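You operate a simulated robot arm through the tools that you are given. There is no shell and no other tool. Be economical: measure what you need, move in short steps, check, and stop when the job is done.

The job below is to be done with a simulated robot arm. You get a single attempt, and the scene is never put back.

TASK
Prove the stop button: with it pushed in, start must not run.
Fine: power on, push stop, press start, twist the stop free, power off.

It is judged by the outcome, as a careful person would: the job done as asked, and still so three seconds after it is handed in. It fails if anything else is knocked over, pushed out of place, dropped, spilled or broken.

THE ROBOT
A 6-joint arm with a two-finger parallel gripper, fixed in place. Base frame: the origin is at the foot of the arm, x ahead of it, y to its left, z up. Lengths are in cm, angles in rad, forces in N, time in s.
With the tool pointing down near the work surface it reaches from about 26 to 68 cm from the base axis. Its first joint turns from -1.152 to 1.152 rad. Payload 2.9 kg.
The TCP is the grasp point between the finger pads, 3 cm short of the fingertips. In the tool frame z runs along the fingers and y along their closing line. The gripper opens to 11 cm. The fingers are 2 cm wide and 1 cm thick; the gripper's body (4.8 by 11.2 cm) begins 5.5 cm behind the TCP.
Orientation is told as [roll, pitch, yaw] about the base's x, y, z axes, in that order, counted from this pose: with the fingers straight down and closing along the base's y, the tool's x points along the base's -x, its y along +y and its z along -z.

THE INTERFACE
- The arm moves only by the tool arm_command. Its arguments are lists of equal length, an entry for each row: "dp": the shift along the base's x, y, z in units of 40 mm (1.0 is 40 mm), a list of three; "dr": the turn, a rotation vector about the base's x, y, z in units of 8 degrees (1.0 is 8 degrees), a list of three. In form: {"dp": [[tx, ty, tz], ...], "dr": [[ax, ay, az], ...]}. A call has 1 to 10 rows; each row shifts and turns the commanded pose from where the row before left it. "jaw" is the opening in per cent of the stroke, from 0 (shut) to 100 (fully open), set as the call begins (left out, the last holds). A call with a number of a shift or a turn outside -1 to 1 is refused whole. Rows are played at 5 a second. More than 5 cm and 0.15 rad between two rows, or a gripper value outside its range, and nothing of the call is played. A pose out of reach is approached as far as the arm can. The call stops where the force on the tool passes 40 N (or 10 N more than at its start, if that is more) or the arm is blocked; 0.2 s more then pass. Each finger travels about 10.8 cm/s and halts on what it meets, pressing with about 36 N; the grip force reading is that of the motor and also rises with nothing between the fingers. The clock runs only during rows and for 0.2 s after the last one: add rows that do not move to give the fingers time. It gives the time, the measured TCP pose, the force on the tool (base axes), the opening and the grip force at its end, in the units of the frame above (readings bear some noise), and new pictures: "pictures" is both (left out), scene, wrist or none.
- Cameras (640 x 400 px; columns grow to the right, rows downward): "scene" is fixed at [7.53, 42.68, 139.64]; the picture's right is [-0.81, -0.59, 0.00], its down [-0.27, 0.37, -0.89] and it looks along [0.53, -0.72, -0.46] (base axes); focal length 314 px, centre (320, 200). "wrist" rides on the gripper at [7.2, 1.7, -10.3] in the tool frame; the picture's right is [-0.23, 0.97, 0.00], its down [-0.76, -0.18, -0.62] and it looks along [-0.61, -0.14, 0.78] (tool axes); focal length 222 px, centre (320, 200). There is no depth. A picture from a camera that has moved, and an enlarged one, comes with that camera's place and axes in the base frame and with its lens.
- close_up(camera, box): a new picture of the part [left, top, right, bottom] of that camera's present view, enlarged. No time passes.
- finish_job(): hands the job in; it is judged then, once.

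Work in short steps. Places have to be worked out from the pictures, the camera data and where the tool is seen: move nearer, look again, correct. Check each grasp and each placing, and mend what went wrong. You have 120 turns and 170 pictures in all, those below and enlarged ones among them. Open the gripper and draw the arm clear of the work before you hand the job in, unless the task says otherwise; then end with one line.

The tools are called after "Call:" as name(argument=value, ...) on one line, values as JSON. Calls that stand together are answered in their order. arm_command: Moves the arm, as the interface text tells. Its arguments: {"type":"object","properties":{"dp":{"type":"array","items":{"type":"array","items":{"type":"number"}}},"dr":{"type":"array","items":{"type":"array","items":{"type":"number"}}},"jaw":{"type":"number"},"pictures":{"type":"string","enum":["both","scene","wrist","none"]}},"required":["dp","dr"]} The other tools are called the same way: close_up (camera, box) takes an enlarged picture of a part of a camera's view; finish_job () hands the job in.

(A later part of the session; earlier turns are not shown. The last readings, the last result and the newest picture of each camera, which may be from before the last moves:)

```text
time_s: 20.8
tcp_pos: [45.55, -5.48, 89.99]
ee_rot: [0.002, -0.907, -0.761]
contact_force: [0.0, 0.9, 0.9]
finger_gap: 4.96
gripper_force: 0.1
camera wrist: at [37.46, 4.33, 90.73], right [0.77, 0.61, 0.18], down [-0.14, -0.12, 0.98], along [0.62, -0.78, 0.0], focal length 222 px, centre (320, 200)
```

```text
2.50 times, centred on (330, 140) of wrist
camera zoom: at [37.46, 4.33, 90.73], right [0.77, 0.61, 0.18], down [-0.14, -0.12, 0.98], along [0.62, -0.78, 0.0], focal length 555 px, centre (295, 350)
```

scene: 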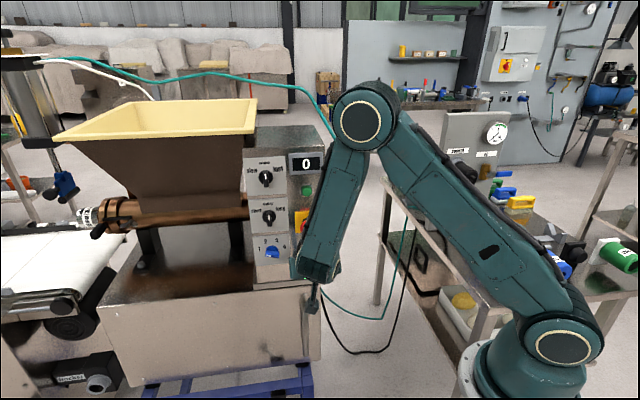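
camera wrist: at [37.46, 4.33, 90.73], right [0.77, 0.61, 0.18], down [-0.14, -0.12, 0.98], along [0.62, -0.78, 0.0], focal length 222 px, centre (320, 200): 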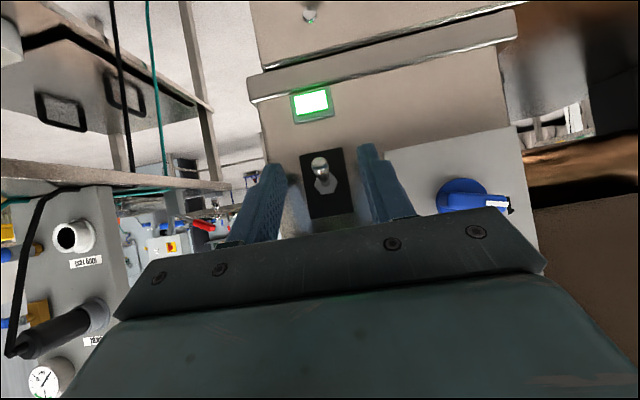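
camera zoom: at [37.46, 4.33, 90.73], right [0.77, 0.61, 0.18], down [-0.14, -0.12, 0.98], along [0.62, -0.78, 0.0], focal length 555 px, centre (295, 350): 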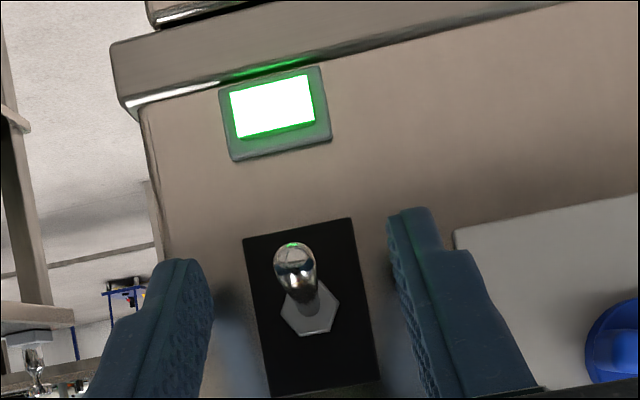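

The lever's tip is centred between the fingertips. I close on it.

Call:
arm_command(dp=[[0, 0, 0], [0, 0, 0], [0, 0, 0]], dr=[[0, 0, 0], [0, 0, 0], [0, 0, 0]], jaw=0, pictures="wrist")

Call:
close_up(camera="wrist", box=[240, 60, 420, 220])

```text
time_s: 21.6
tcp_pos: [45.56, -5.5, 90.04]
ee_rot: [0.006, -0.908, -0.761]
contact_force: [5.5, 0.6, -3.6]
finger_gap: 1.05
gripper_force: 44.6
camera wrist: at [37.48, 4.37, 90.73], right [0.77, 0.61, 0.18], down [-0.14, -0.12, 0.98], along [0.62, -0.78, 0.0], focal length 222 px, centre (320, 200)
```

wrist: 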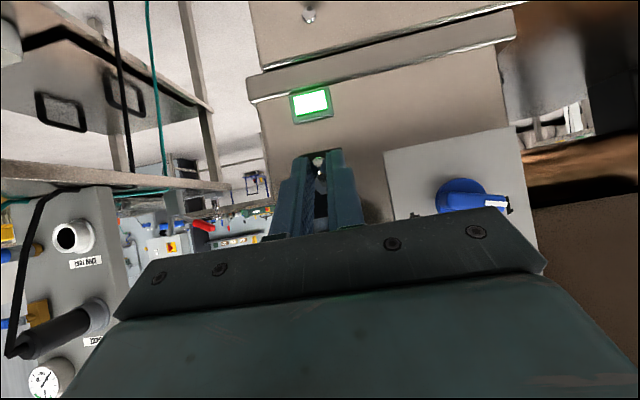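

```text
2.50 times, centred on (330, 140) of wrist
camera zoom: at [37.48, 4.37, 90.73], right [0.77, 0.61, 0.18], down [-0.14, -0.12, 0.98], along [0.62, -0.78, 0.0], focal length 555 px, centre (295, 350)
```

zoom: 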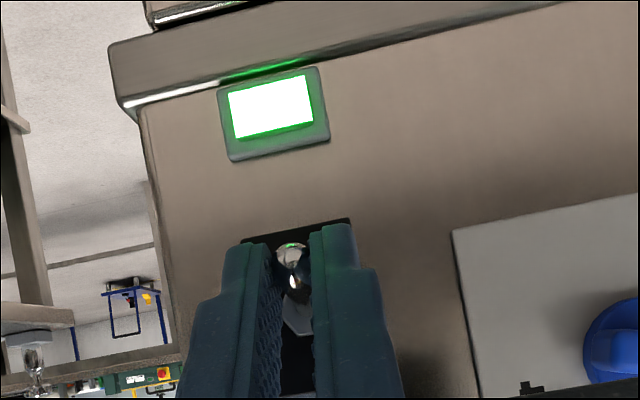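

Lever held (1.05 cm gap). I lift it about 2.4 cm along its arc.

Call:
arm_command(dp=[[-0.02, 0.02, 0.15], [-0.02, 0.02, 0.15], [0.02, -0.02, 0.15], [0.02, -0.02, 0.15]], dr=[[0, 0, 0], [0, 0, 0], [0, 0, 0], [0, 0, 0]], pictures="wrist")

Call:
close_up(camera="wrist", box=[240, 60, 420, 220])

```text
time_s: 22.6
tcp_pos: [45.62, -5.61, 92.61]
ee_rot: [0.007, -0.912, -0.763]
contact_force: [-0.1, 0.6, 0.3]
finger_gap: 0.0
gripper_force: 37.6
camera wrist: at [37.5, 4.29, 93.19], right [0.77, 0.61, 0.18], down [-0.14, -0.11, 0.98], along [0.62, -0.78, 0.0], focal length 222 px, centre (320, 200)
```

wrist: 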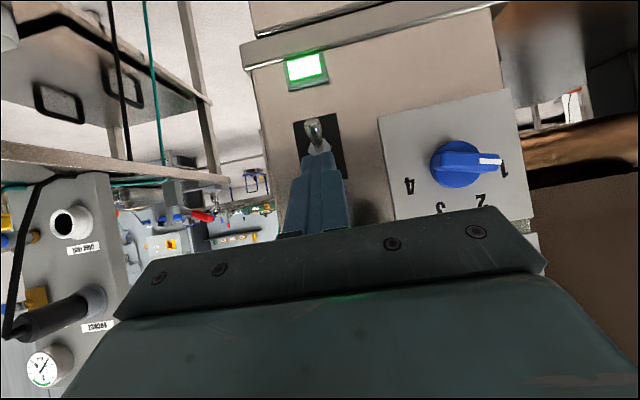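

```text
2.50 times, centred on (330, 140) of wrist
camera zoom: at [37.5, 4.29, 93.19], right [0.77, 0.61, 0.18], down [-0.14, -0.11, 0.98], along [0.62, -0.78, 0.0], focal length 555 px, centre (295, 350)
```

zoom: 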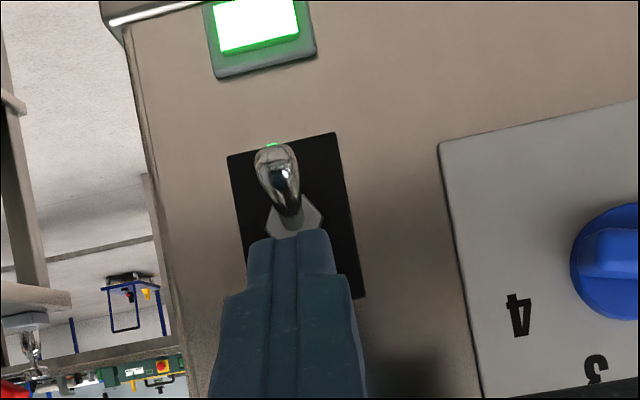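

The lever slipped out of the grip and is still down, with the lamp still lit. Instead I'll push it up from below with closed fingers: retreat, reduce the tilt to about 22°, and descend below lever height.

Call:
arm_command(dp=[[-0.36, 0.345, 0], [-0.36, 0.345, 0], [0, 0, 0], [0, 0, 0], [0, 0, -0.5], [0, 0, -0.5], [0, 0, -0.48], [0, 0, 0]], dr=[[0, 0, 0], [0, 0, 0], [-0.695, -0.719, 0], [-0.695, -0.719, 0], [0, 0, 0], [0, 0, 0], [0, 0, 0], [0, 0, 0]], pictures="both")

Call:
close_up(camera="wrist", box=[240, 60, 420, 220])

```text
time_s: 24.4
tcp_pos: [42.69, -2.83, 86.45]
ee_rot: [-0.001, -1.19, -0.754]
contact_force: [0.2, -0.1, 0.1]
finger_gap: 0.01
gripper_force: 37.7
camera wrist: at [34.8, 6.85, 83.59], right [0.73, 0.65, 0.21], down [-0.33, 0.07, 0.94], along [0.6, -0.76, 0.27], focal length 222 px, centre (320, 200)
```

scene: 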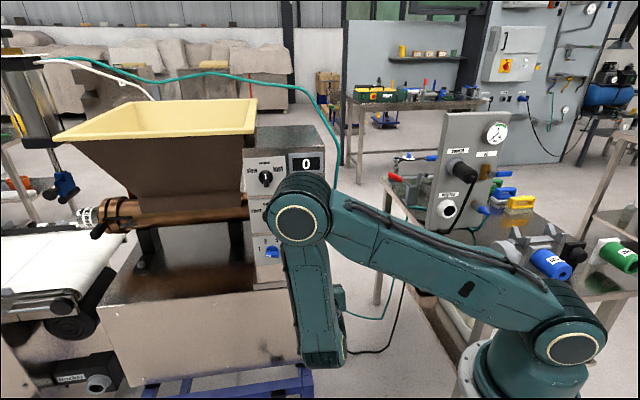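
wrist: 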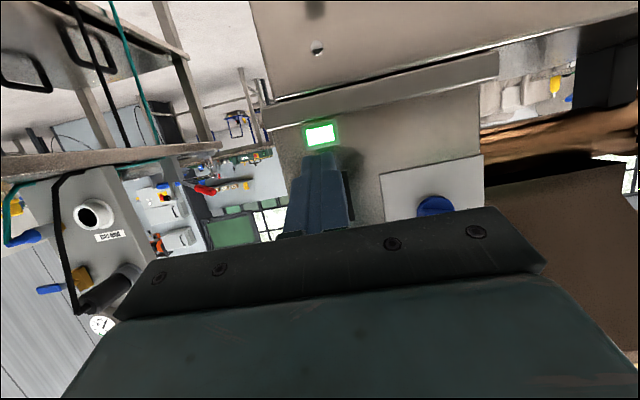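

```text
2.50 times, centred on (330, 140) of wrist
camera zoom: at [34.8, 6.85, 83.59], right [0.73, 0.65, 0.21], down [-0.33, 0.07, 0.94], along [0.6, -0.76, 0.27], focal length 555 px, centre (295, 350)
```

zoom: 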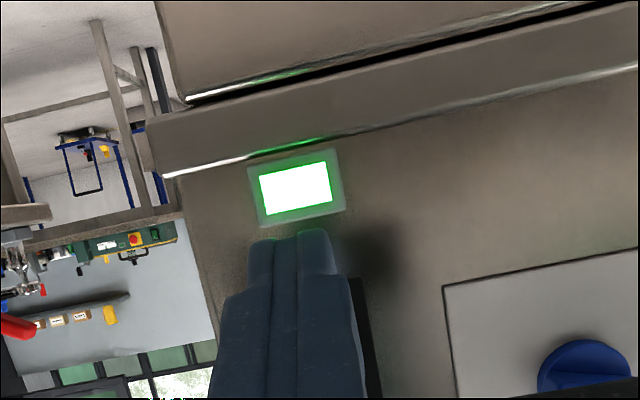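

Fingertips are at lamp height, below the lever and aligned sideways. I slide in 3.9 cm beneath the lever, keeping about 1.3 cm from the panel.

Call:
arm_command(dp=[[0.234, -0.224, 0], [0.234, -0.224, 0], [0.234, -0.224, 0], [0, 0, 0]], dr=[[0, 0, 0], [0, 0, 0], [0, 0, 0], [0, 0, 0]], pictures="wrist")

Call:
close_up(camera="wrist", box=[240, 60, 420, 220])

```text
time_s: 25.4
tcp_pos: [45.63, -5.48, 86.4]
ee_rot: [-0.002, -1.186, -0.755]
contact_force: [0.1, -0.1, -0.6]
finger_gap: 0.01
gripper_force: 37.6
camera wrist: at [37.74, 4.23, 83.68], right [0.73, 0.65, 0.21], down [-0.33, 0.07, 0.94], along [0.59, -0.76, 0.27], focal length 222 px, centre (320, 200)
```

wrist: 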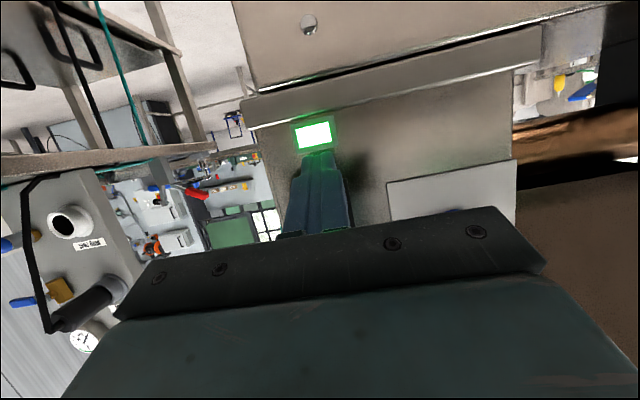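

```text
2.50 times, centred on (330, 140) of wrist
camera zoom: at [37.74, 4.23, 83.68], right [0.73, 0.65, 0.21], down [-0.33, 0.07, 0.94], along [0.59, -0.76, 0.27], focal length 555 px, centre (295, 350)
```

zoom: 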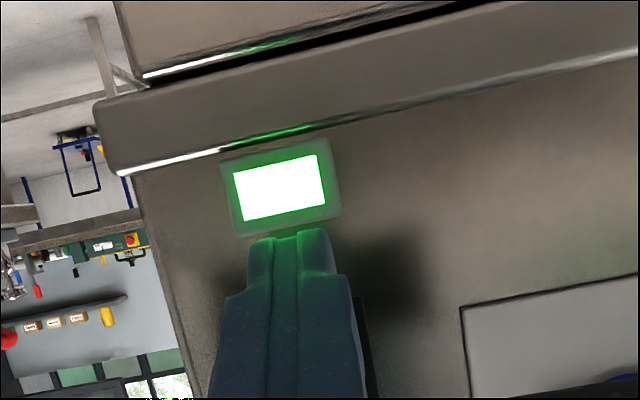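

No contact, in position beneath the lever. Now I lift 3.6 cm in small rows.

Call:
arm_command(dp=[[0, 0, 0.1], [0, 0, 0.1], [0, 0, 0.1], [0, 0, 0.1], [0, 0, 0.1], [0, 0, 0.1], [0, 0, 0.1], [0, 0, 0.1], [0, 0, 0.1]], dr=[[0, 0, 0], [0, 0, 0], [0, 0, 0], [0, 0, 0], [0, 0, 0], [0, 0, 0], [0, 0, 0], [0, 0, 0], [0, 0, 0]], pictures="both")

Call:
close_up(camera="wrist", box=[240, 60, 420, 220])

```text
time_s: 27.4
tcp_pos: [45.33, -5.4, 89.65]
ee_rot: [-0.005, -1.176, -0.754]
contact_force: [1.5, 3.6, -30.1]
finger_gap: 0.04
gripper_force: 38.1
camera wrist: at [37.38, 4.33, 86.93], right [0.73, 0.65, 0.21], down [-0.33, 0.07, 0.94], along [0.6, -0.76, 0.26], focal length 222 px, centre (320, 200)
```

scene: 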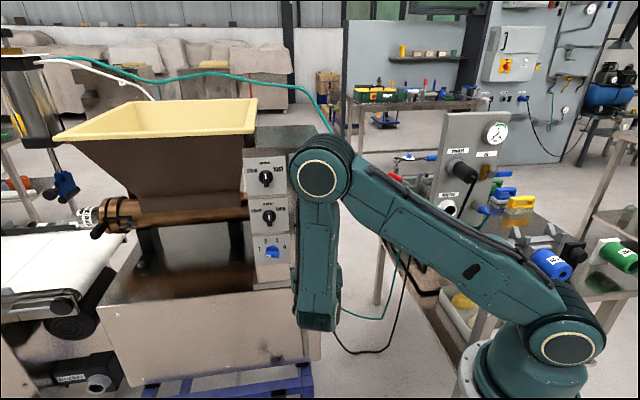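
wrist: 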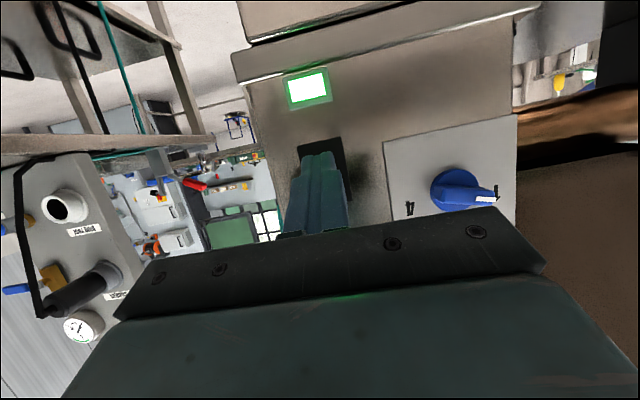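

```text
2.50 times, centred on (330, 140) of wrist
camera zoom: at [37.38, 4.33, 86.93], right [0.73, 0.65, 0.21], down [-0.33, 0.07, 0.94], along [0.6, -0.76, 0.26], focal length 555 px, centre (295, 350)
```

zoom: 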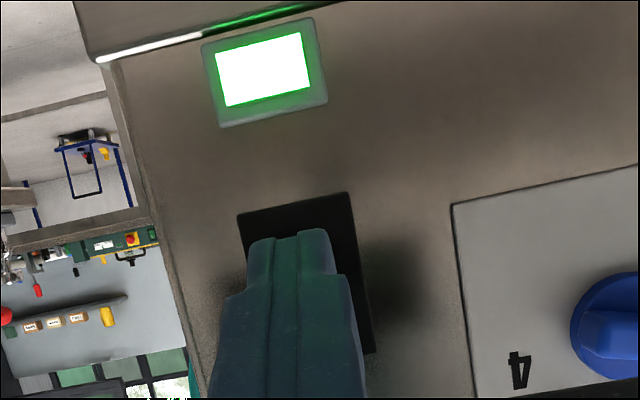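

The lever is loaded with 30 N and hasn't flipped yet. I continue lifting in small steps.

Call:
arm_command(dp=[[0, 0, 0.08], [0, 0, 0.08], [0, 0, 0.08], [0, 0, 0.08]], dr=[[0, 0, 0], [0, 0, 0], [0, 0, 0], [0, 0, 0]], pictures="wrist")

Call:
close_up(camera="scene", box=[260, 160, 350, 290])

```text
time_s: 27.7
tcp_pos: [45.13, -5.39, 89.7]
ee_rot: [-0.001, -1.168, -0.757]
contact_force: [0.0, -0.8, -1.7]
finger_gap: 0.0
gripper_force: 38.3
stopped in row 1: the force on the tool passed its limit (the readings are from after the stop); the commanded pose is now the measured one
camera wrist: at [37.28, 4.39, 87.04], right [0.73, 0.65, 0.21], down [-0.32, 0.06, 0.94], along [0.6, -0.76, 0.25], focal length 222 px, centre (320, 200)
```

wrist: 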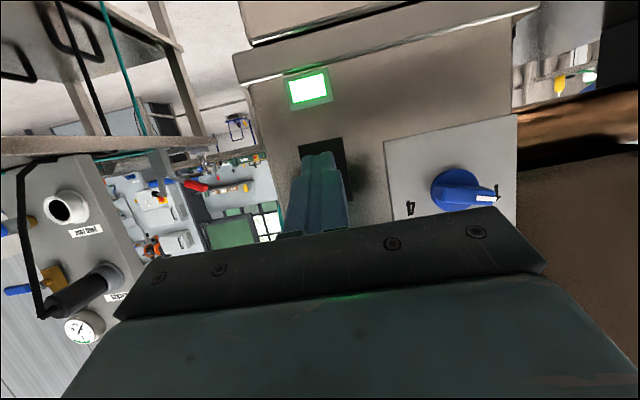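

```text
3.08 times, centred on (305, 225) of scene
camera zoom: at [7.54, 42.68, 139.64], right [-0.81, -0.59, 0.0], down [-0.27, 0.37, -0.89], along [0.53, -0.72, -0.46], focal length 966 px, centre (366, 123)
```

zoom: 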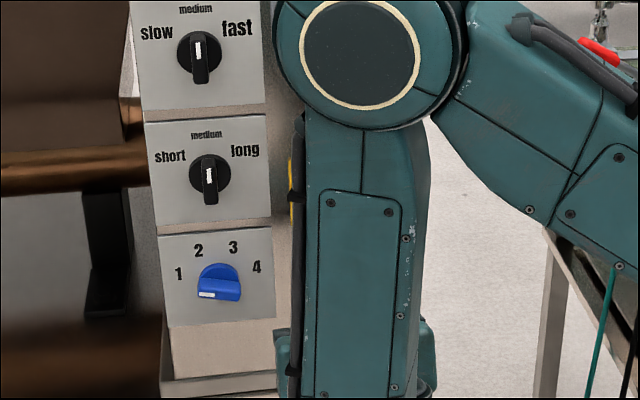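

The force fell off to about zero, so either the lever moved or the arm just relaxed. I retreat along the tool axis and look.

Call:
arm_command(dp=[[-0.3, 0.29, 0.15], [-0.3, 0.29, 0.15], [-0.3, 0.29, 0.15], [0, 0, 0.4]], dr=[[0, 0, 0], [0, 0, 0], [0, 0, 0], [0, 0, 0]], pictures="both")

Call:
close_up(camera="wrist", box=[240, 20, 420, 180])

```text
time_s: 28.7
tcp_pos: [41.63, -1.74, 93.14]
ee_rot: [0.002, -1.169, -0.757]
contact_force: [0.3, -0.3, -0.2]
finger_gap: 0.0
gripper_force: 37.6
camera wrist: at [33.78, 7.96, 90.45], right [0.73, 0.65, 0.21], down [-0.32, 0.06, 0.94], along [0.6, -0.76, 0.25], focal length 222 px, centre (320, 200)
```

scene: 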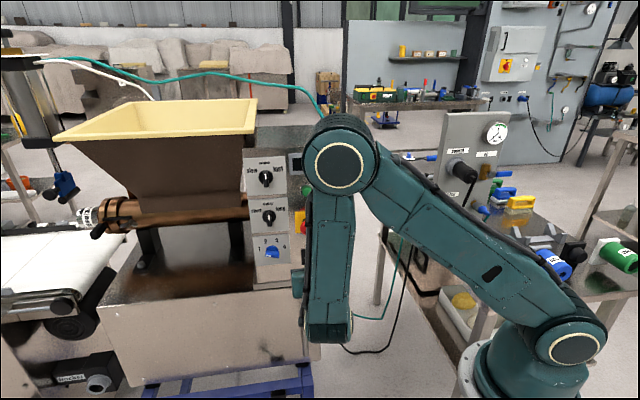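
wrist: 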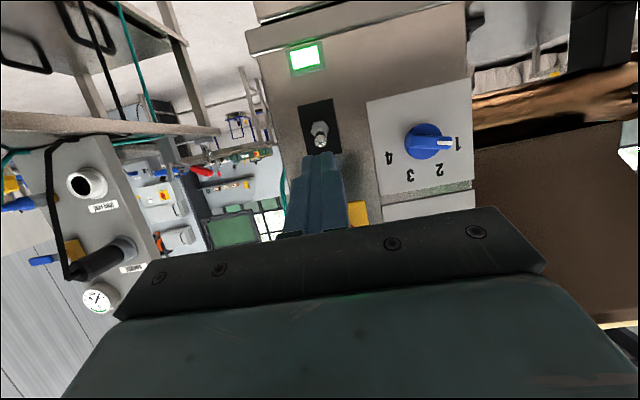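

```text
2.50 times, centred on (330, 100) of wrist
camera zoom: at [33.78, 7.96, 90.45], right [0.73, 0.65, 0.21], down [-0.32, 0.06, 0.94], along [0.6, -0.76, 0.25], focal length 555 px, centre (295, 450)
```

zoom: 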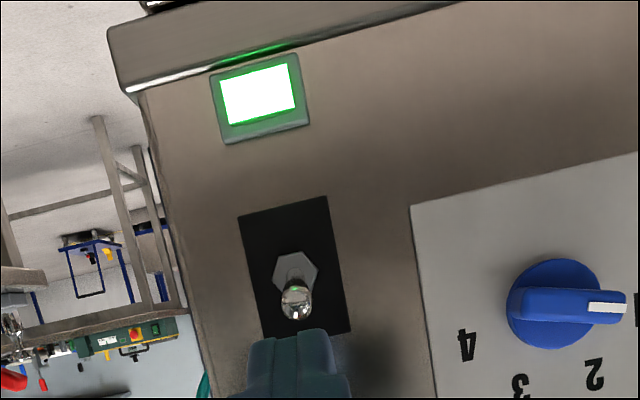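

The lever is now up, but the lamp is still lit. I move the arm back to see the display and lamp.

Call:
arm_command(dp=[[-0.2, 0.2, 0.8], [0, 0, 0.8], [0, 0, 0.8], [0, 0, 0.8], [0, 0, 0.8], [0, 0, 0]], dr=[[0, 0, 0], [0, 0, 0], [0, 0, 0], [0, 0, 0], [0, 0, 0], [0, 0, 0]], pictures="both")

Call:
close_up(camera="scene", box=[230, 120, 340, 300])

```text
time_s: 30.1
tcp_pos: [40.79, -1.14, 109.04]
ee_rot: [0.0, -1.169, -0.758]
contact_force: [0.1, 0.1, 0.1]
finger_gap: 0.02
gripper_force: 37.7
camera wrist: at [32.87, 8.63, 106.51], right [0.73, 0.65, 0.21], down [-0.32, 0.06, 0.94], along [0.6, -0.76, 0.25], focal length 222 px, centre (320, 200)
```

scene: 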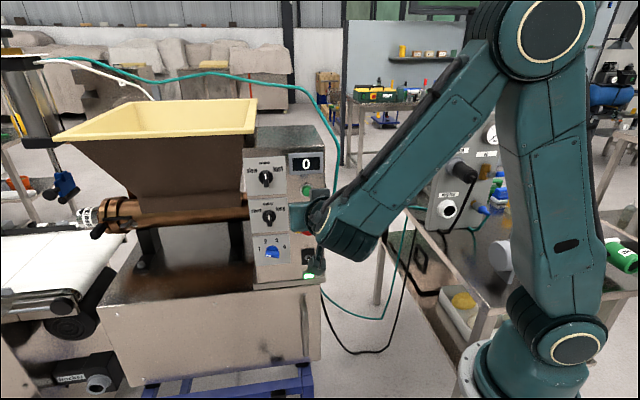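
wrist: 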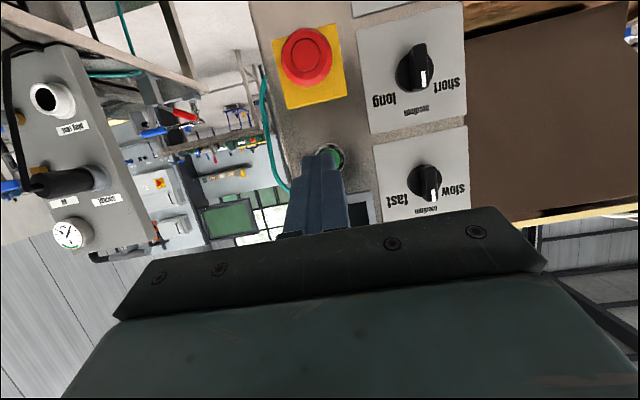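

```text
2.22 times, centred on (285, 210) of scene
camera zoom: at [7.53, 42.68, 139.64], right [-0.81, -0.59, 0.0], down [-0.27, 0.37, -0.89], along [0.53, -0.72, -0.46], focal length 698 px, centre (398, 178)
```

zoom: 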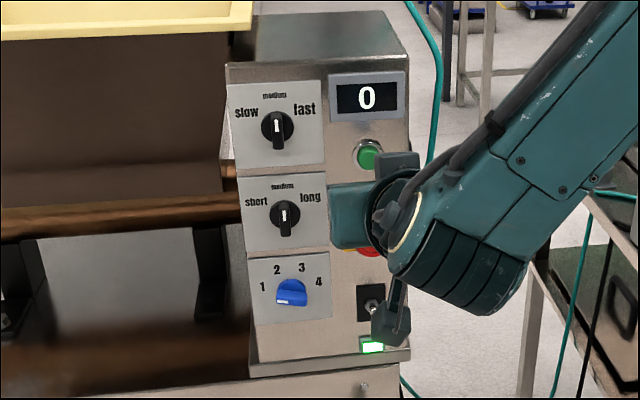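

The lamp and display look the same in both lever positions. I want a close view of the lever and lamp to judge this properly.

Call:
close_up(camera="scene", box=[285, 235, 330, 285])

Call:
arm_command(dp=[[-0.3, 0.3, 0.8], [0, 0, 0.8], [0, 0, 0.3]], dr=[[0, 0, 0], [0, 0, 0], [0, 0, 0]], pictures="none")

Call:
close_up(camera="scene", box=[280, 205, 328, 290])

```text
8.00 times, centred on (308, 260) of scene
camera zoom: at [7.53, 42.68, 139.64], right [-0.81, -0.59, 0.0], down [-0.27, 0.37, -0.89], along [0.53, -0.72, -0.46], focal length 2512 px, centre (420, -280)
```

zoom: 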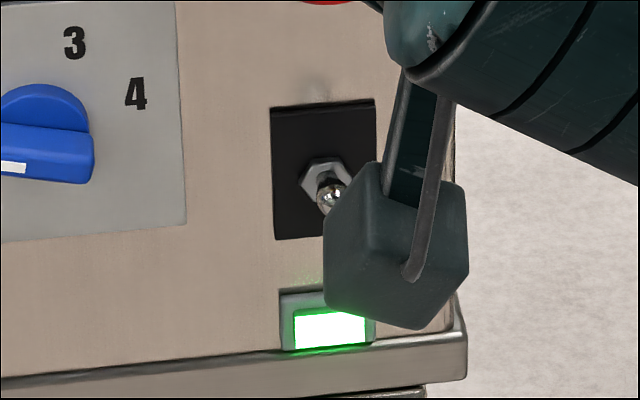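

```text
time_s: 30.9
tcp_pos: [39.57, 0.2, 116.68]
ee_rot: [-0.001, -1.168, -0.758]
contact_force: [0.3, 0.5, -0.1]
finger_gap: 0.01
gripper_force: 37.8
```

```text
4.71 times, centred on (304, 248) of scene
camera zoom: at [7.53, 42.68, 139.64], right [-0.81, -0.59, 0.0], down [-0.27, 0.37, -0.89], along [0.53, -0.72, -0.46], focal length 1478 px, centre (395, -24)
```

zoom: 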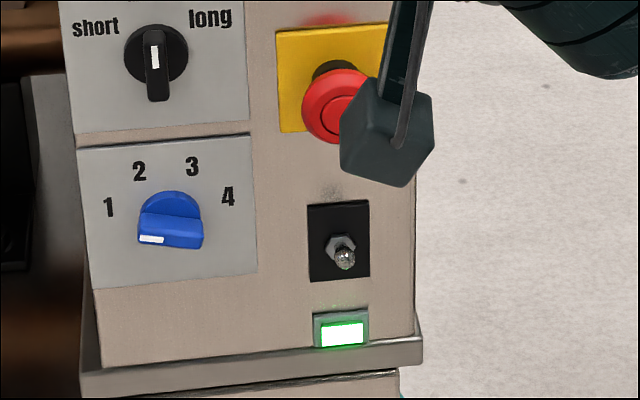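

The lever is fully up, yet the lamp is unchanged, so the lamp only shows supply: down was off and the power is on only now. That makes my first run invalid because it was done with the power off, so I redo the test. First I go back in front of stop.

Call:
arm_command(dp=[[0.0865, -0.065, -0.8], [0.0865, -0.065, -0.83], [0.0865, -0.065, -0.83], [0.0865, -0.065, -0.83], [0.0865, -0.065, -0.83], [0, 0, 0]], dr=[[-0.695, -0.719, 0], [-0.11, -0.115, 0], [0, 0, 0], [0, 0, 0], [0, 0, 0], [0, 0, 0]], pictures="wrist")

```text
time_s: 32.3
tcp_pos: [41.37, -1.13, 100.14]
ee_rot: [-0.005, -1.331, -0.755]
contact_force: [1.3, 0.0, -0.3]
finger_gap: 0.01
gripper_force: 37.5
camera wrist: at [33.82, 8.2, 95.55], right [0.71, 0.67, 0.22], down [-0.43, 0.16, 0.89], along [0.56, -0.72, 0.4], focal length 222 px, centre (320, 200)
```

wrist: 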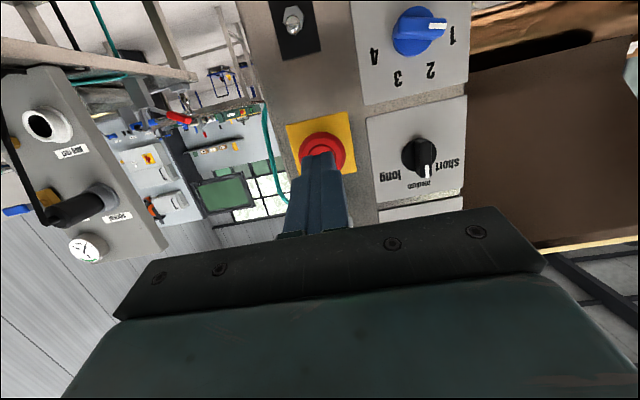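

Aligned with stop as before. I advance 4.7 cm, stopping on force.

Call:
arm_command(dp=[[0.169, -0.165, 0], [0.169, -0.165, 0], [0.169, -0.165, 0], [0.169, -0.165, 0], [0.169, -0.165, 0]], dr=[[0, 0, 0], [0, 0, 0], [0, 0, 0], [0, 0, 0], [0, 0, 0]], pictures="none")

Call:
arm_command(dp=[[-0.27, 0.26, 0], [-0.27, 0.26, 0], [0, 0, 0.74], [0, 0, 0.74], [0, 0, 0.7], [0, 0, 0]], dr=[[0, 0, 0], [0, 0, 0], [0, 0, 0], [0, 0, 0], [0, 0, 0], [0, 0, 0]], pictures="both")

Call:
close_up(camera="wrist", box=[240, 0, 400, 200])

```text
time_s: 33.5
tcp_pos: [44.34, -4.2, 100.07]
ee_rot: [-0.017, -1.331, -0.74]
contact_force: [-23.2, 14.9, 7.2]
finger_gap: 0.03
gripper_force: 37.8
stopped in row 5: the force on the tool passed its limit (the readings are from after the stop); the commanded pose is now the measured one
```

```text
time_s: 34.9
tcp_pos: [42.37, -2.24, 108.75]
ee_rot: [-0.014, -1.328, -0.744]
contact_force: [0.4, 0.2, 0.9]
finger_gap: 0.0
gripper_force: 37.4
camera wrist: at [34.76, 7.1, 104.3], right [0.71, 0.67, 0.22], down [-0.43, 0.16, 0.89], along [0.56, -0.72, 0.4], focal length 222 px, centre (320, 200)
```

scene: 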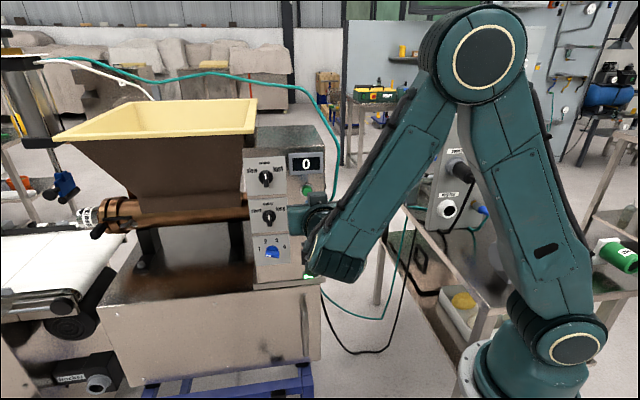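
wrist: 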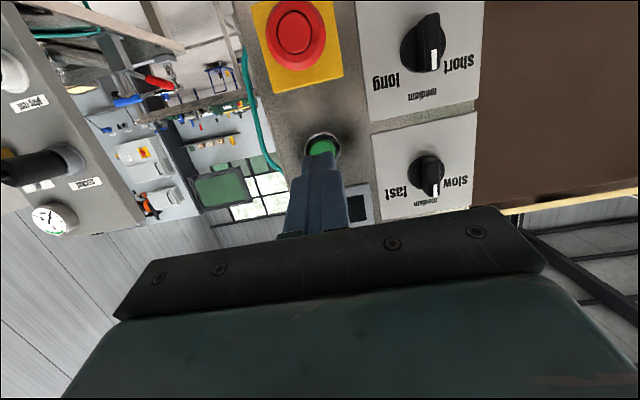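

```text
2.00 times, centred on (320, 100) of wrist
camera zoom: at [34.76, 7.1, 104.3], right [0.71, 0.67, 0.22], down [-0.43, 0.16, 0.89], along [0.56, -0.72, 0.4], focal length 444 px, centre (320, 400)
```

zoom: 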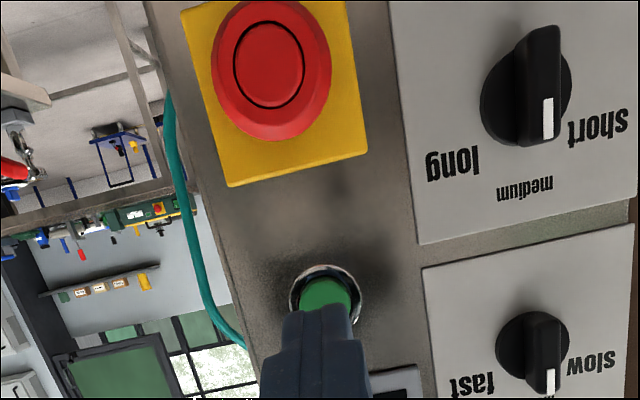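

Stop took the same force and travel as before. Before pressing start with the power live, I raise the arm to confirm from the scene camera that stop is latched in.

Call:
arm_command(dp=[[-0.2, 0.2, 0.7], [0, 0, 0.7], [0, 0, 0.7]], dr=[[0, 0, 0], [0, 0, 0], [0, 0, 0]], pictures="none")

Call:
close_up(camera="scene", box=[280, 205, 328, 290])

```text
time_s: 35.7
tcp_pos: [41.35, -1.11, 117.07]
ee_rot: [-0.016, -1.328, -0.741]
contact_force: [-0.1, -0.3, -0.2]
finger_gap: 0.0
gripper_force: 37.4
```

```text
4.71 times, centred on (304, 248) of scene
camera zoom: at [7.53, 42.68, 139.64], right [-0.81, -0.59, 0.0], down [-0.27, 0.37, -0.89], along [0.53, -0.72, -0.46], focal length 1478 px, centre (395, -24)
```

zoom: 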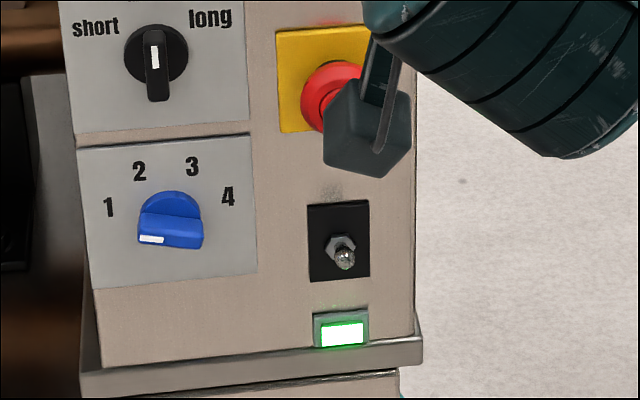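

Stop is latched in and the lever is up. I return to start's height and press it.

Call:
arm_command(dp=[[0.2, -0.22, -0.7], [0.05, -0.06, -0.7], [0, 0, -0.68], [0.3, -0.29, 0], [0.3, -0.29, 0], [0.19, -0.182, 0], [0.08, -0.077, 0], [0.08, -0.077, 0], [0.08, -0.077, 0]], dr=[[0, 0, 0], [0, 0, 0], [0, 0, 0], [0, 0, 0], [0, 0, 0], [0, 0, 0], [0, 0, 0], [0, 0, 0], [0, 0, 0]], pictures="both")

Call:
close_up(camera="wrist", box=[280, 110, 380, 200])

```text
time_s: 37.5
tcp_pos: [45.89, -5.8, 108.77]
ee_rot: [-0.02, -1.326, -0.737]
contact_force: [-22.5, 15.8, 5.9]
finger_gap: 0.0
gripper_force: 37.7
stopped in row 8: the force on the tool passed its limit (the readings are from after the stop); the commanded pose is now the measured one
camera wrist: at [38.36, 3.49, 104.27], right [0.71, 0.67, 0.22], down [-0.43, 0.16, 0.89], along [0.56, -0.72, 0.4], focal length 222 px, centre (320, 200)
```

scene: 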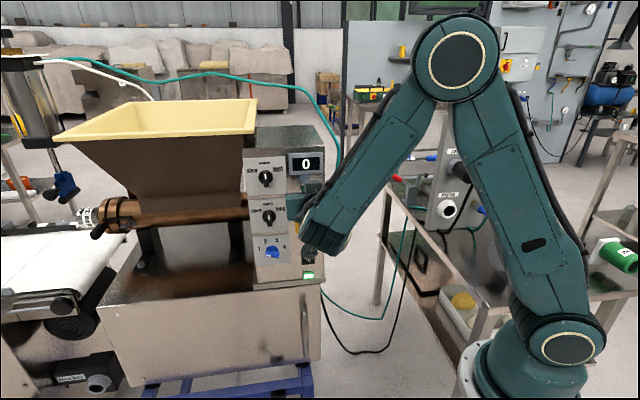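
wrist: 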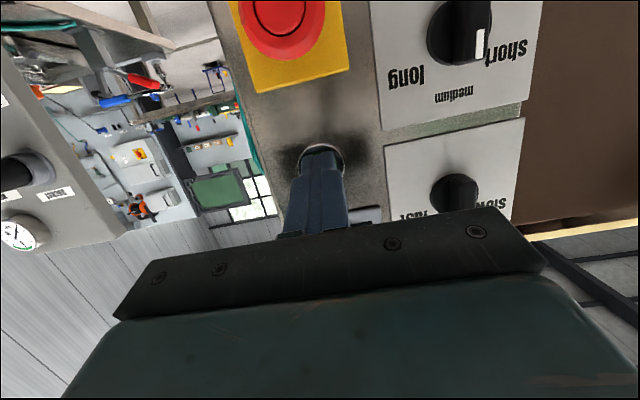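

```text
4.44 times, centred on (330, 155) of wrist
camera zoom: at [38.36, 3.49, 104.27], right [0.71, 0.67, 0.22], down [-0.43, 0.16, 0.89], along [0.56, -0.72, 0.4], focal length 987 px, centre (276, 400)
```

zoom: 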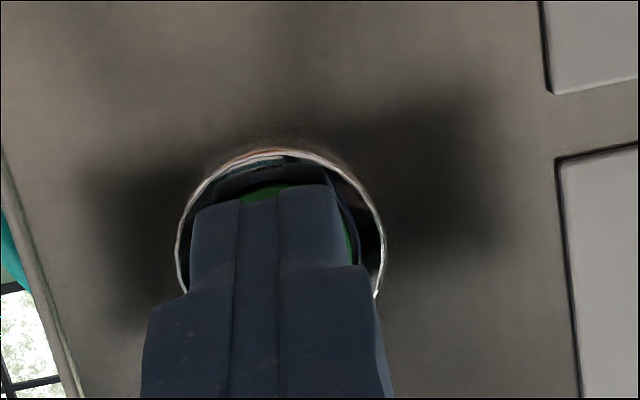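

Start is fully pressed and the display stays at 0: it does not run. I retreat, open the jaw and return to straddle stop as before.

Call:
arm_command(dp=[[-0.36, 0.345, 0], [-0.36, 0.345, 0], [-0.36, 0.345, 0], [0, 0, -0.7], [0, 0, -0.7], [0, 0, -0.73], [0, 0, 0]], dr=[[0, 0, 0], [0, 0, 0], [0, 0, 0], [0, 0, 0], [0, 0, 0], [0, 0, 0], [0, 0, 0]], jaw=58, pictures="scene")

Call:
close_up(camera="wrist", box=[240, 60, 420, 220])

```text
time_s: 39.1
tcp_pos: [41.7, -1.81, 100.17]
ee_rot: [-0.015, -1.327, -0.739]
contact_force: [1.2, -0.7, -0.9]
finger_gap: 6.39
gripper_force: 0.2
```

scene: 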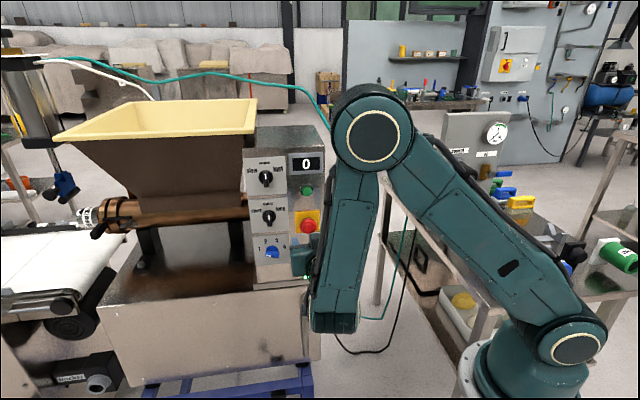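

```text
2.50 times, centred on (330, 140) of wrist
camera zoom: at [34.18, 7.46, 95.71], right [0.71, 0.67, 0.22], down [-0.43, 0.16, 0.89], along [0.56, -0.72, 0.4], focal length 555 px, centre (295, 350)
```

zoom: 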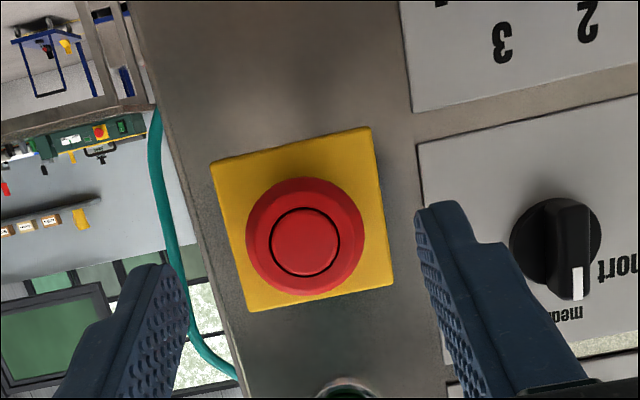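

Same starting pose as the first time. I advance to the earlier grasp point, then close.

Call:
arm_command(dp=[[0.231, -0.216, 0.015], [0.231, -0.216, 0.015], [0.231, -0.216, 0.015], [0.231, -0.216, 0], [0, 0, 0]], dr=[[0, 0, 0], [0, 0, 0], [0, 0, 0], [0, 0, 0], [0, 0, 0]], pictures="none")

Call:
arm_command(dp=[[0, 0, 0], [0, 0, 0], [0, 0, 0]], dr=[[0, 0, 0], [0, 0, 0], [0, 0, 0]], jaw=0, pictures="wrist")

```text
time_s: 40.3
tcp_pos: [45.43, -5.35, 100.41]
ee_rot: [-0.017, -1.327, -0.738]
contact_force: [-0.3, -0.4, 0.7]
finger_gap: 6.39
gripper_force: 0.0
```

```text
time_s: 41.1
tcp_pos: [45.33, -5.28, 100.44]
ee_rot: [-0.018, -1.327, -0.74]
contact_force: [-1.0, -1.5, 0.2]
finger_gap: 4.19
gripper_force: 45.3
camera wrist: at [37.87, 3.99, 95.87], right [0.71, 0.67, 0.22], down [-0.42, 0.16, 0.89], along [0.56, -0.72, 0.4], focal length 222 px, centre (320, 200)
```

wrist: 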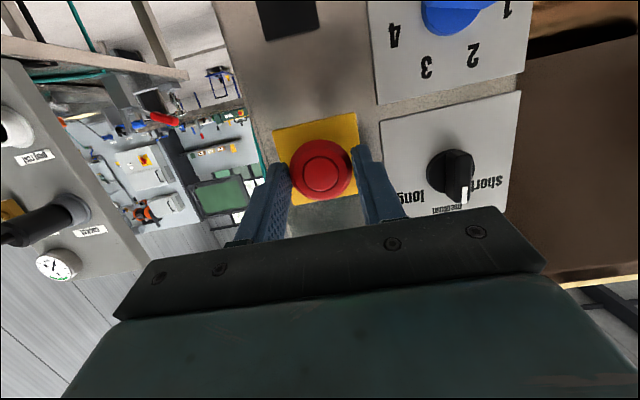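

The head is gripped as before (4.19 cm). I twist it clockwise 40°.

Call:
arm_command(dp=[[-0.013, -0.014, 0], [-0.013, -0.014, -0.003], [-0.013, -0.014, -0.005], [-0.012, -0.013, -0.007], [-0.011, -0.012, -0.008]], dr=[[0.72, -0.69, 0], [0.72, -0.69, 0], [0.72, -0.69, 0], [0.72, -0.69, 0], [0.72, -0.69, 0]], pictures="none")

Call:
arm_command(dp=[[0, 0, 0], [0, 0, 0], [0, 0, 0]], dr=[[0, 0, 0], [0, 0, 0], [0, 0, 0]], jaw=58, pictures="none")

Call:
arm_command(dp=[[-0.36, 0.345, 0], [-0.36, 0.345, 0], [-0.36, 0.345, 0], [0, 0, 0], [0, 0, 0], [0, 0, 0], [0, 0, 0], [0, 0, 0], [0, 0, 0]], dr=[[0, 0, 0], [0, 0, 0], [0, 0, 0], [-0.72, 0.69, 0], [-0.72, 0.69, 0], [-0.72, 0.69, 0], [-0.72, 0.69, 0], [-0.72, 0.69, 0], [0, 0, 0]], pictures="scene")

Call:
close_up(camera="scene", box=[240, 140, 350, 290])

```text
time_s: 42.3
tcp_pos: [45.08, -5.38, 100.34]
ee_rot: [1.295, -0.842, -1.96]
contact_force: [-4.7, 6.6, -5.8]
finger_gap: 4.19
gripper_force: 44.5
```

```text
time_s: 43.1
tcp_pos: [45.07, -5.5, 100.38]
ee_rot: [1.294, -0.845, -1.961]
contact_force: [0.3, 0.3, -0.7]
finger_gap: 6.39
gripper_force: 0.1
```

```text
time_s: 45.1
tcp_pos: [40.7, -1.21, 100.25]
ee_rot: [-0.021, -1.326, -0.733]
contact_force: [-0.1, -0.1, -0.2]
finger_gap: 6.36
gripper_force: 0.2
```

scene: 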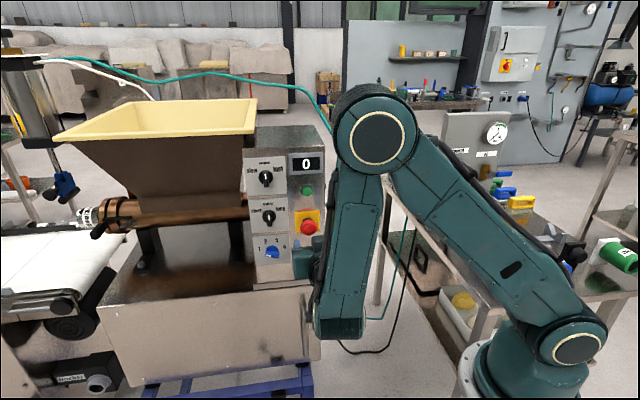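

```text
2.67 times, centred on (295, 215) of scene
camera zoom: at [7.53, 42.68, 139.64], right [-0.81, -0.59, 0.0], down [-0.27, 0.37, -0.89], along [0.53, -0.72, -0.46], focal length 837 px, centre (387, 160)
```

zoom: 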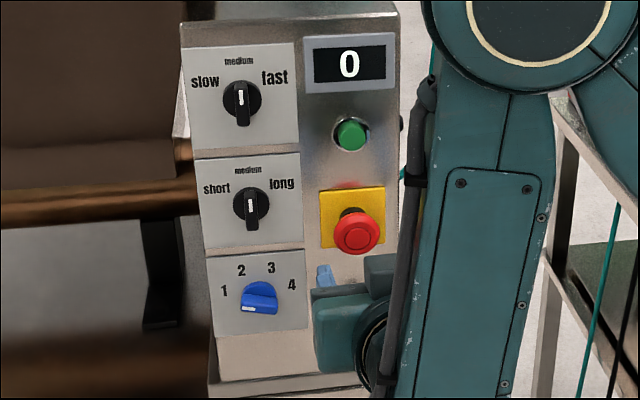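

Stop is out again (collar visible) and the display is still 0. For power off I close the fingers and tilt down to 38° above the lever's level, between stop and switch but still clear of the panel.

Call:
arm_command(dp=[[0.096, -0.063, -0.188], [0.096, -0.063, -0.188], [0.096, -0.063, -0.188], [0, 0, 0], [0, 0, 0]], dr=[[0.695, 0.719, 0], [0.695, 0.719, 0], [0.695, 0.719, 0], [0, 0, 0], [0, 0, 0]], jaw=0, pictures="wrist")

Call:
close_up(camera="wrist", box=[240, 60, 420, 220])

```text
time_s: 46.3
tcp_pos: [41.97, -2.05, 98.04]
ee_rot: [0.002, -0.909, -0.758]
contact_force: [0.0, 0.1, 0.0]
finger_gap: 0.0
gripper_force: 36.1
camera wrist: at [33.81, 7.8, 98.71], right [0.77, 0.61, 0.18], down [-0.14, -0.12, 0.98], along [0.62, -0.78, 0.0], focal length 222 px, centre (320, 200)
```

wrist: 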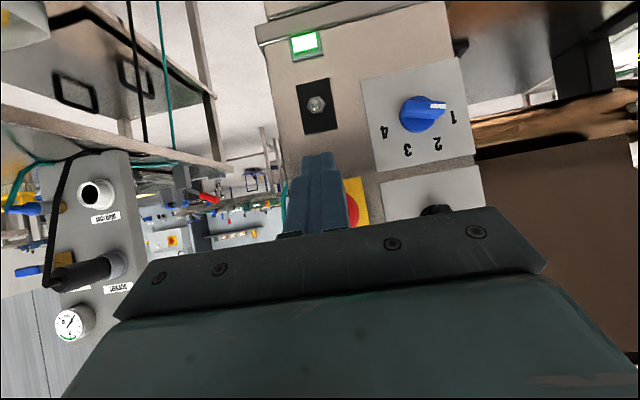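

```text
2.50 times, centred on (330, 140) of wrist
camera zoom: at [33.81, 7.8, 98.71], right [0.77, 0.61, 0.18], down [-0.14, -0.12, 0.98], along [0.62, -0.78, 0.0], focal length 555 px, centre (295, 350)
```

zoom: 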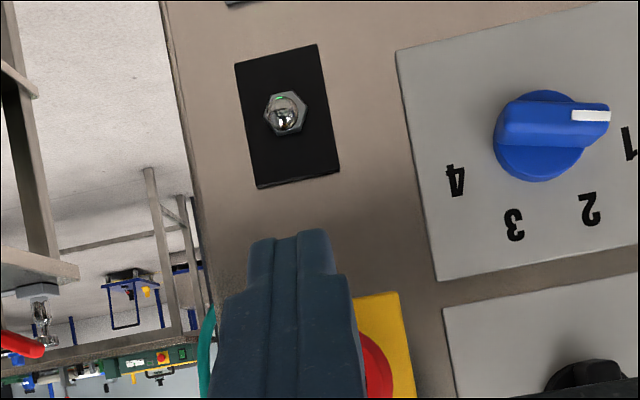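

Lever tip is near e=27.44, z≈90.5, aligned with the fingers. I advance over the top of the lever, keeping the lowest finger corner around z=92.2.

Call:
arm_command(dp=[[0.248, -0.238, -0.2], [0.248, -0.238, -0.2], [0.248, -0.238, -0.2], [0.248, -0.238, -0.2], [0, 0, 0]], dr=[[0, 0, 0], [0, 0, 0], [0, 0, 0], [0, 0, 0], [0, 0, 0]], pictures="wrist")

Call:
close_up(camera="wrist", box=[240, 60, 420, 220])

```text
time_s: 47.5
tcp_pos: [45.81, -6.07, 94.61]
ee_rot: [0.005, -0.907, -0.757]
contact_force: [0.5, 0.8, -0.4]
finger_gap: 0.01
gripper_force: 35.6
camera wrist: at [37.7, 3.89, 95.43], right [0.77, 0.61, 0.18], down [-0.14, -0.12, 0.98], along [0.62, -0.78, 0.0], focal length 222 px, centre (320, 200)
```

wrist: 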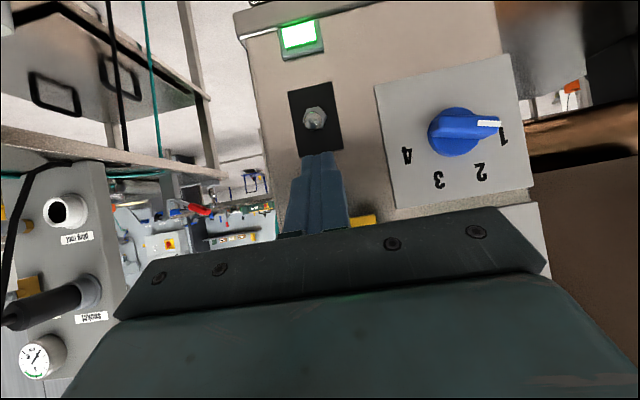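

```text
2.50 times, centred on (330, 140) of wrist
camera zoom: at [37.7, 3.89, 95.43], right [0.77, 0.61, 0.18], down [-0.14, -0.12, 0.98], along [0.62, -0.78, 0.0], focal length 555 px, centre (295, 350)
```

zoom: 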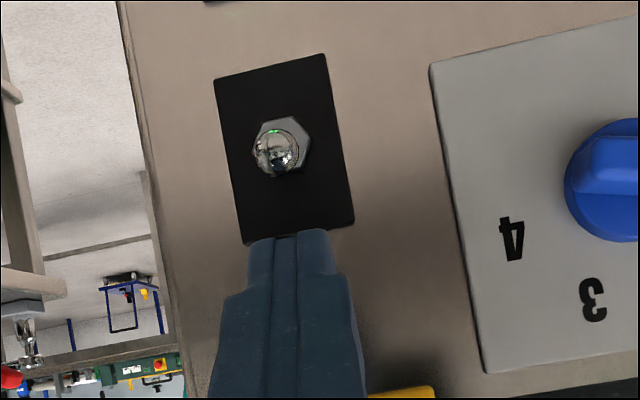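

Positioned above the lever. I press down 3.2 cm in small rows, limited by force.

Call:
arm_command(dp=[[0.01, 0.01, -0.1], [0, 0, -0.1], [0, 0, -0.1], [0, 0, -0.1], [0, 0, -0.1], [0, 0, -0.1], [0, 0, -0.1], [0, 0, -0.1]], dr=[[0, 0, 0], [0, 0, 0], [0, 0, 0], [0, 0, 0], [0, 0, 0], [0, 0, 0], [0, 0, 0], [0, 0, 0]], pictures="wrist")

Call:
close_up(camera="wrist", box=[240, 60, 420, 220])

```text
time_s: 49.3
tcp_pos: [45.9, -6.01, 92.09]
ee_rot: [0.004, -0.916, -0.757]
contact_force: [-8.0, 4.9, 12.3]
finger_gap: 0.0
gripper_force: 35.9
stopped in row 8: the force on the tool passed its limit (the readings are from after the stop); the commanded pose is now the measured one
camera wrist: at [37.8, 3.97, 92.65], right [0.77, 0.62, 0.18], down [-0.15, -0.11, 0.98], along [0.63, -0.78, 0.01], focal length 222 px, centre (320, 200)
```

wrist: 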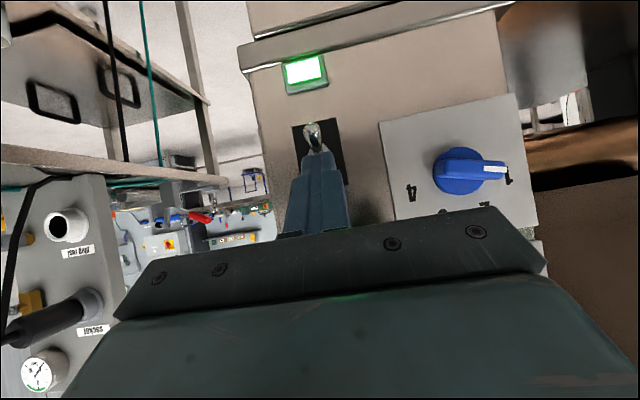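

```text
2.50 times, centred on (330, 140) of wrist
camera zoom: at [37.8, 3.97, 92.65], right [0.77, 0.62, 0.18], down [-0.15, -0.11, 0.98], along [0.63, -0.78, 0.01], focal length 555 px, centre (295, 350)
```

zoom: 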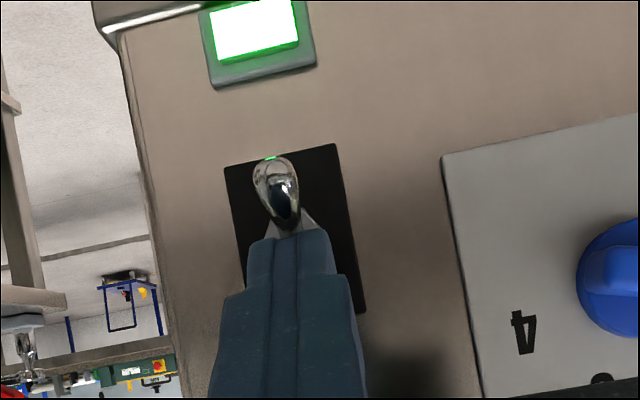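

The lever has swung down. I retreat straight out and up, then check the whole panel.

Call:
arm_command(dp=[[-0.05, 0.05, 0.1], [-0.36, 0.345, 0.1], [-0.36, 0.345, 0.1], [-0.36, 0.345, 0.2], [-0.2, 0.2, 0.8], [0, 0, 0.8], [0, 0, 0.8], [0, 0, 0.8], [0, 0, 0.8], [0, 0, 0.8]], dr=[[0, 0, 0], [0, 0, 0], [0, 0, 0], [0, 0, 0], [0, 0, 0], [0, 0, 0], [0, 0, 0], [0, 0, 0], [0, 0, 0], [0, 0, 0]], jaw=60, pictures="scene")

Call:
close_up(camera="scene", box=[230, 120, 340, 300])

Call:
close_up(camera="scene", box=[280, 205, 328, 290])

```text
time_s: 51.5
tcp_pos: [40.49, -0.8, 113.24]
ee_rot: [0.003, -0.915, -0.755]
contact_force: [-0.8, 0.1, 0.0]
finger_gap: 6.6
gripper_force: 0.1
```

scene: 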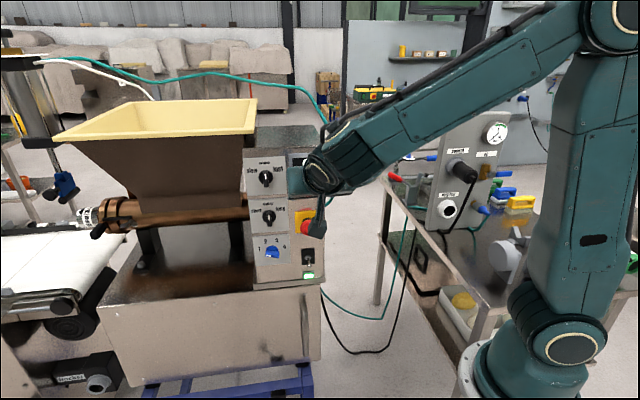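

```text
2.22 times, centred on (285, 210) of scene
camera zoom: at [7.53, 42.68, 139.64], right [-0.81, -0.59, 0.0], down [-0.27, 0.37, -0.89], along [0.53, -0.72, -0.46], focal length 698 px, centre (398, 178)
```

zoom: 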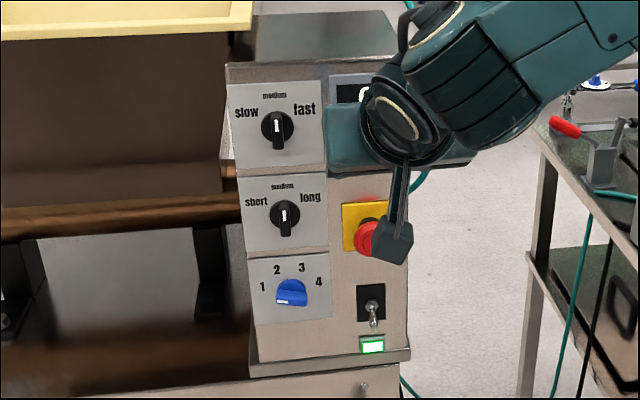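

```text
4.71 times, centred on (304, 248) of scene
camera zoom: at [7.53, 42.68, 139.64], right [-0.81, -0.59, 0.0], down [-0.27, 0.37, -0.89], along [0.53, -0.72, -0.46], focal length 1478 px, centre (395, -24)
```

zoom: 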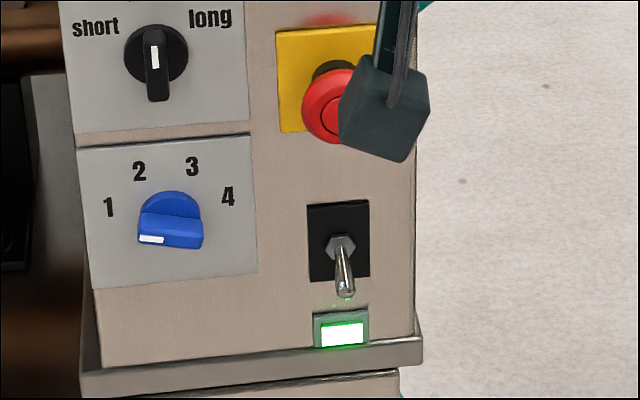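

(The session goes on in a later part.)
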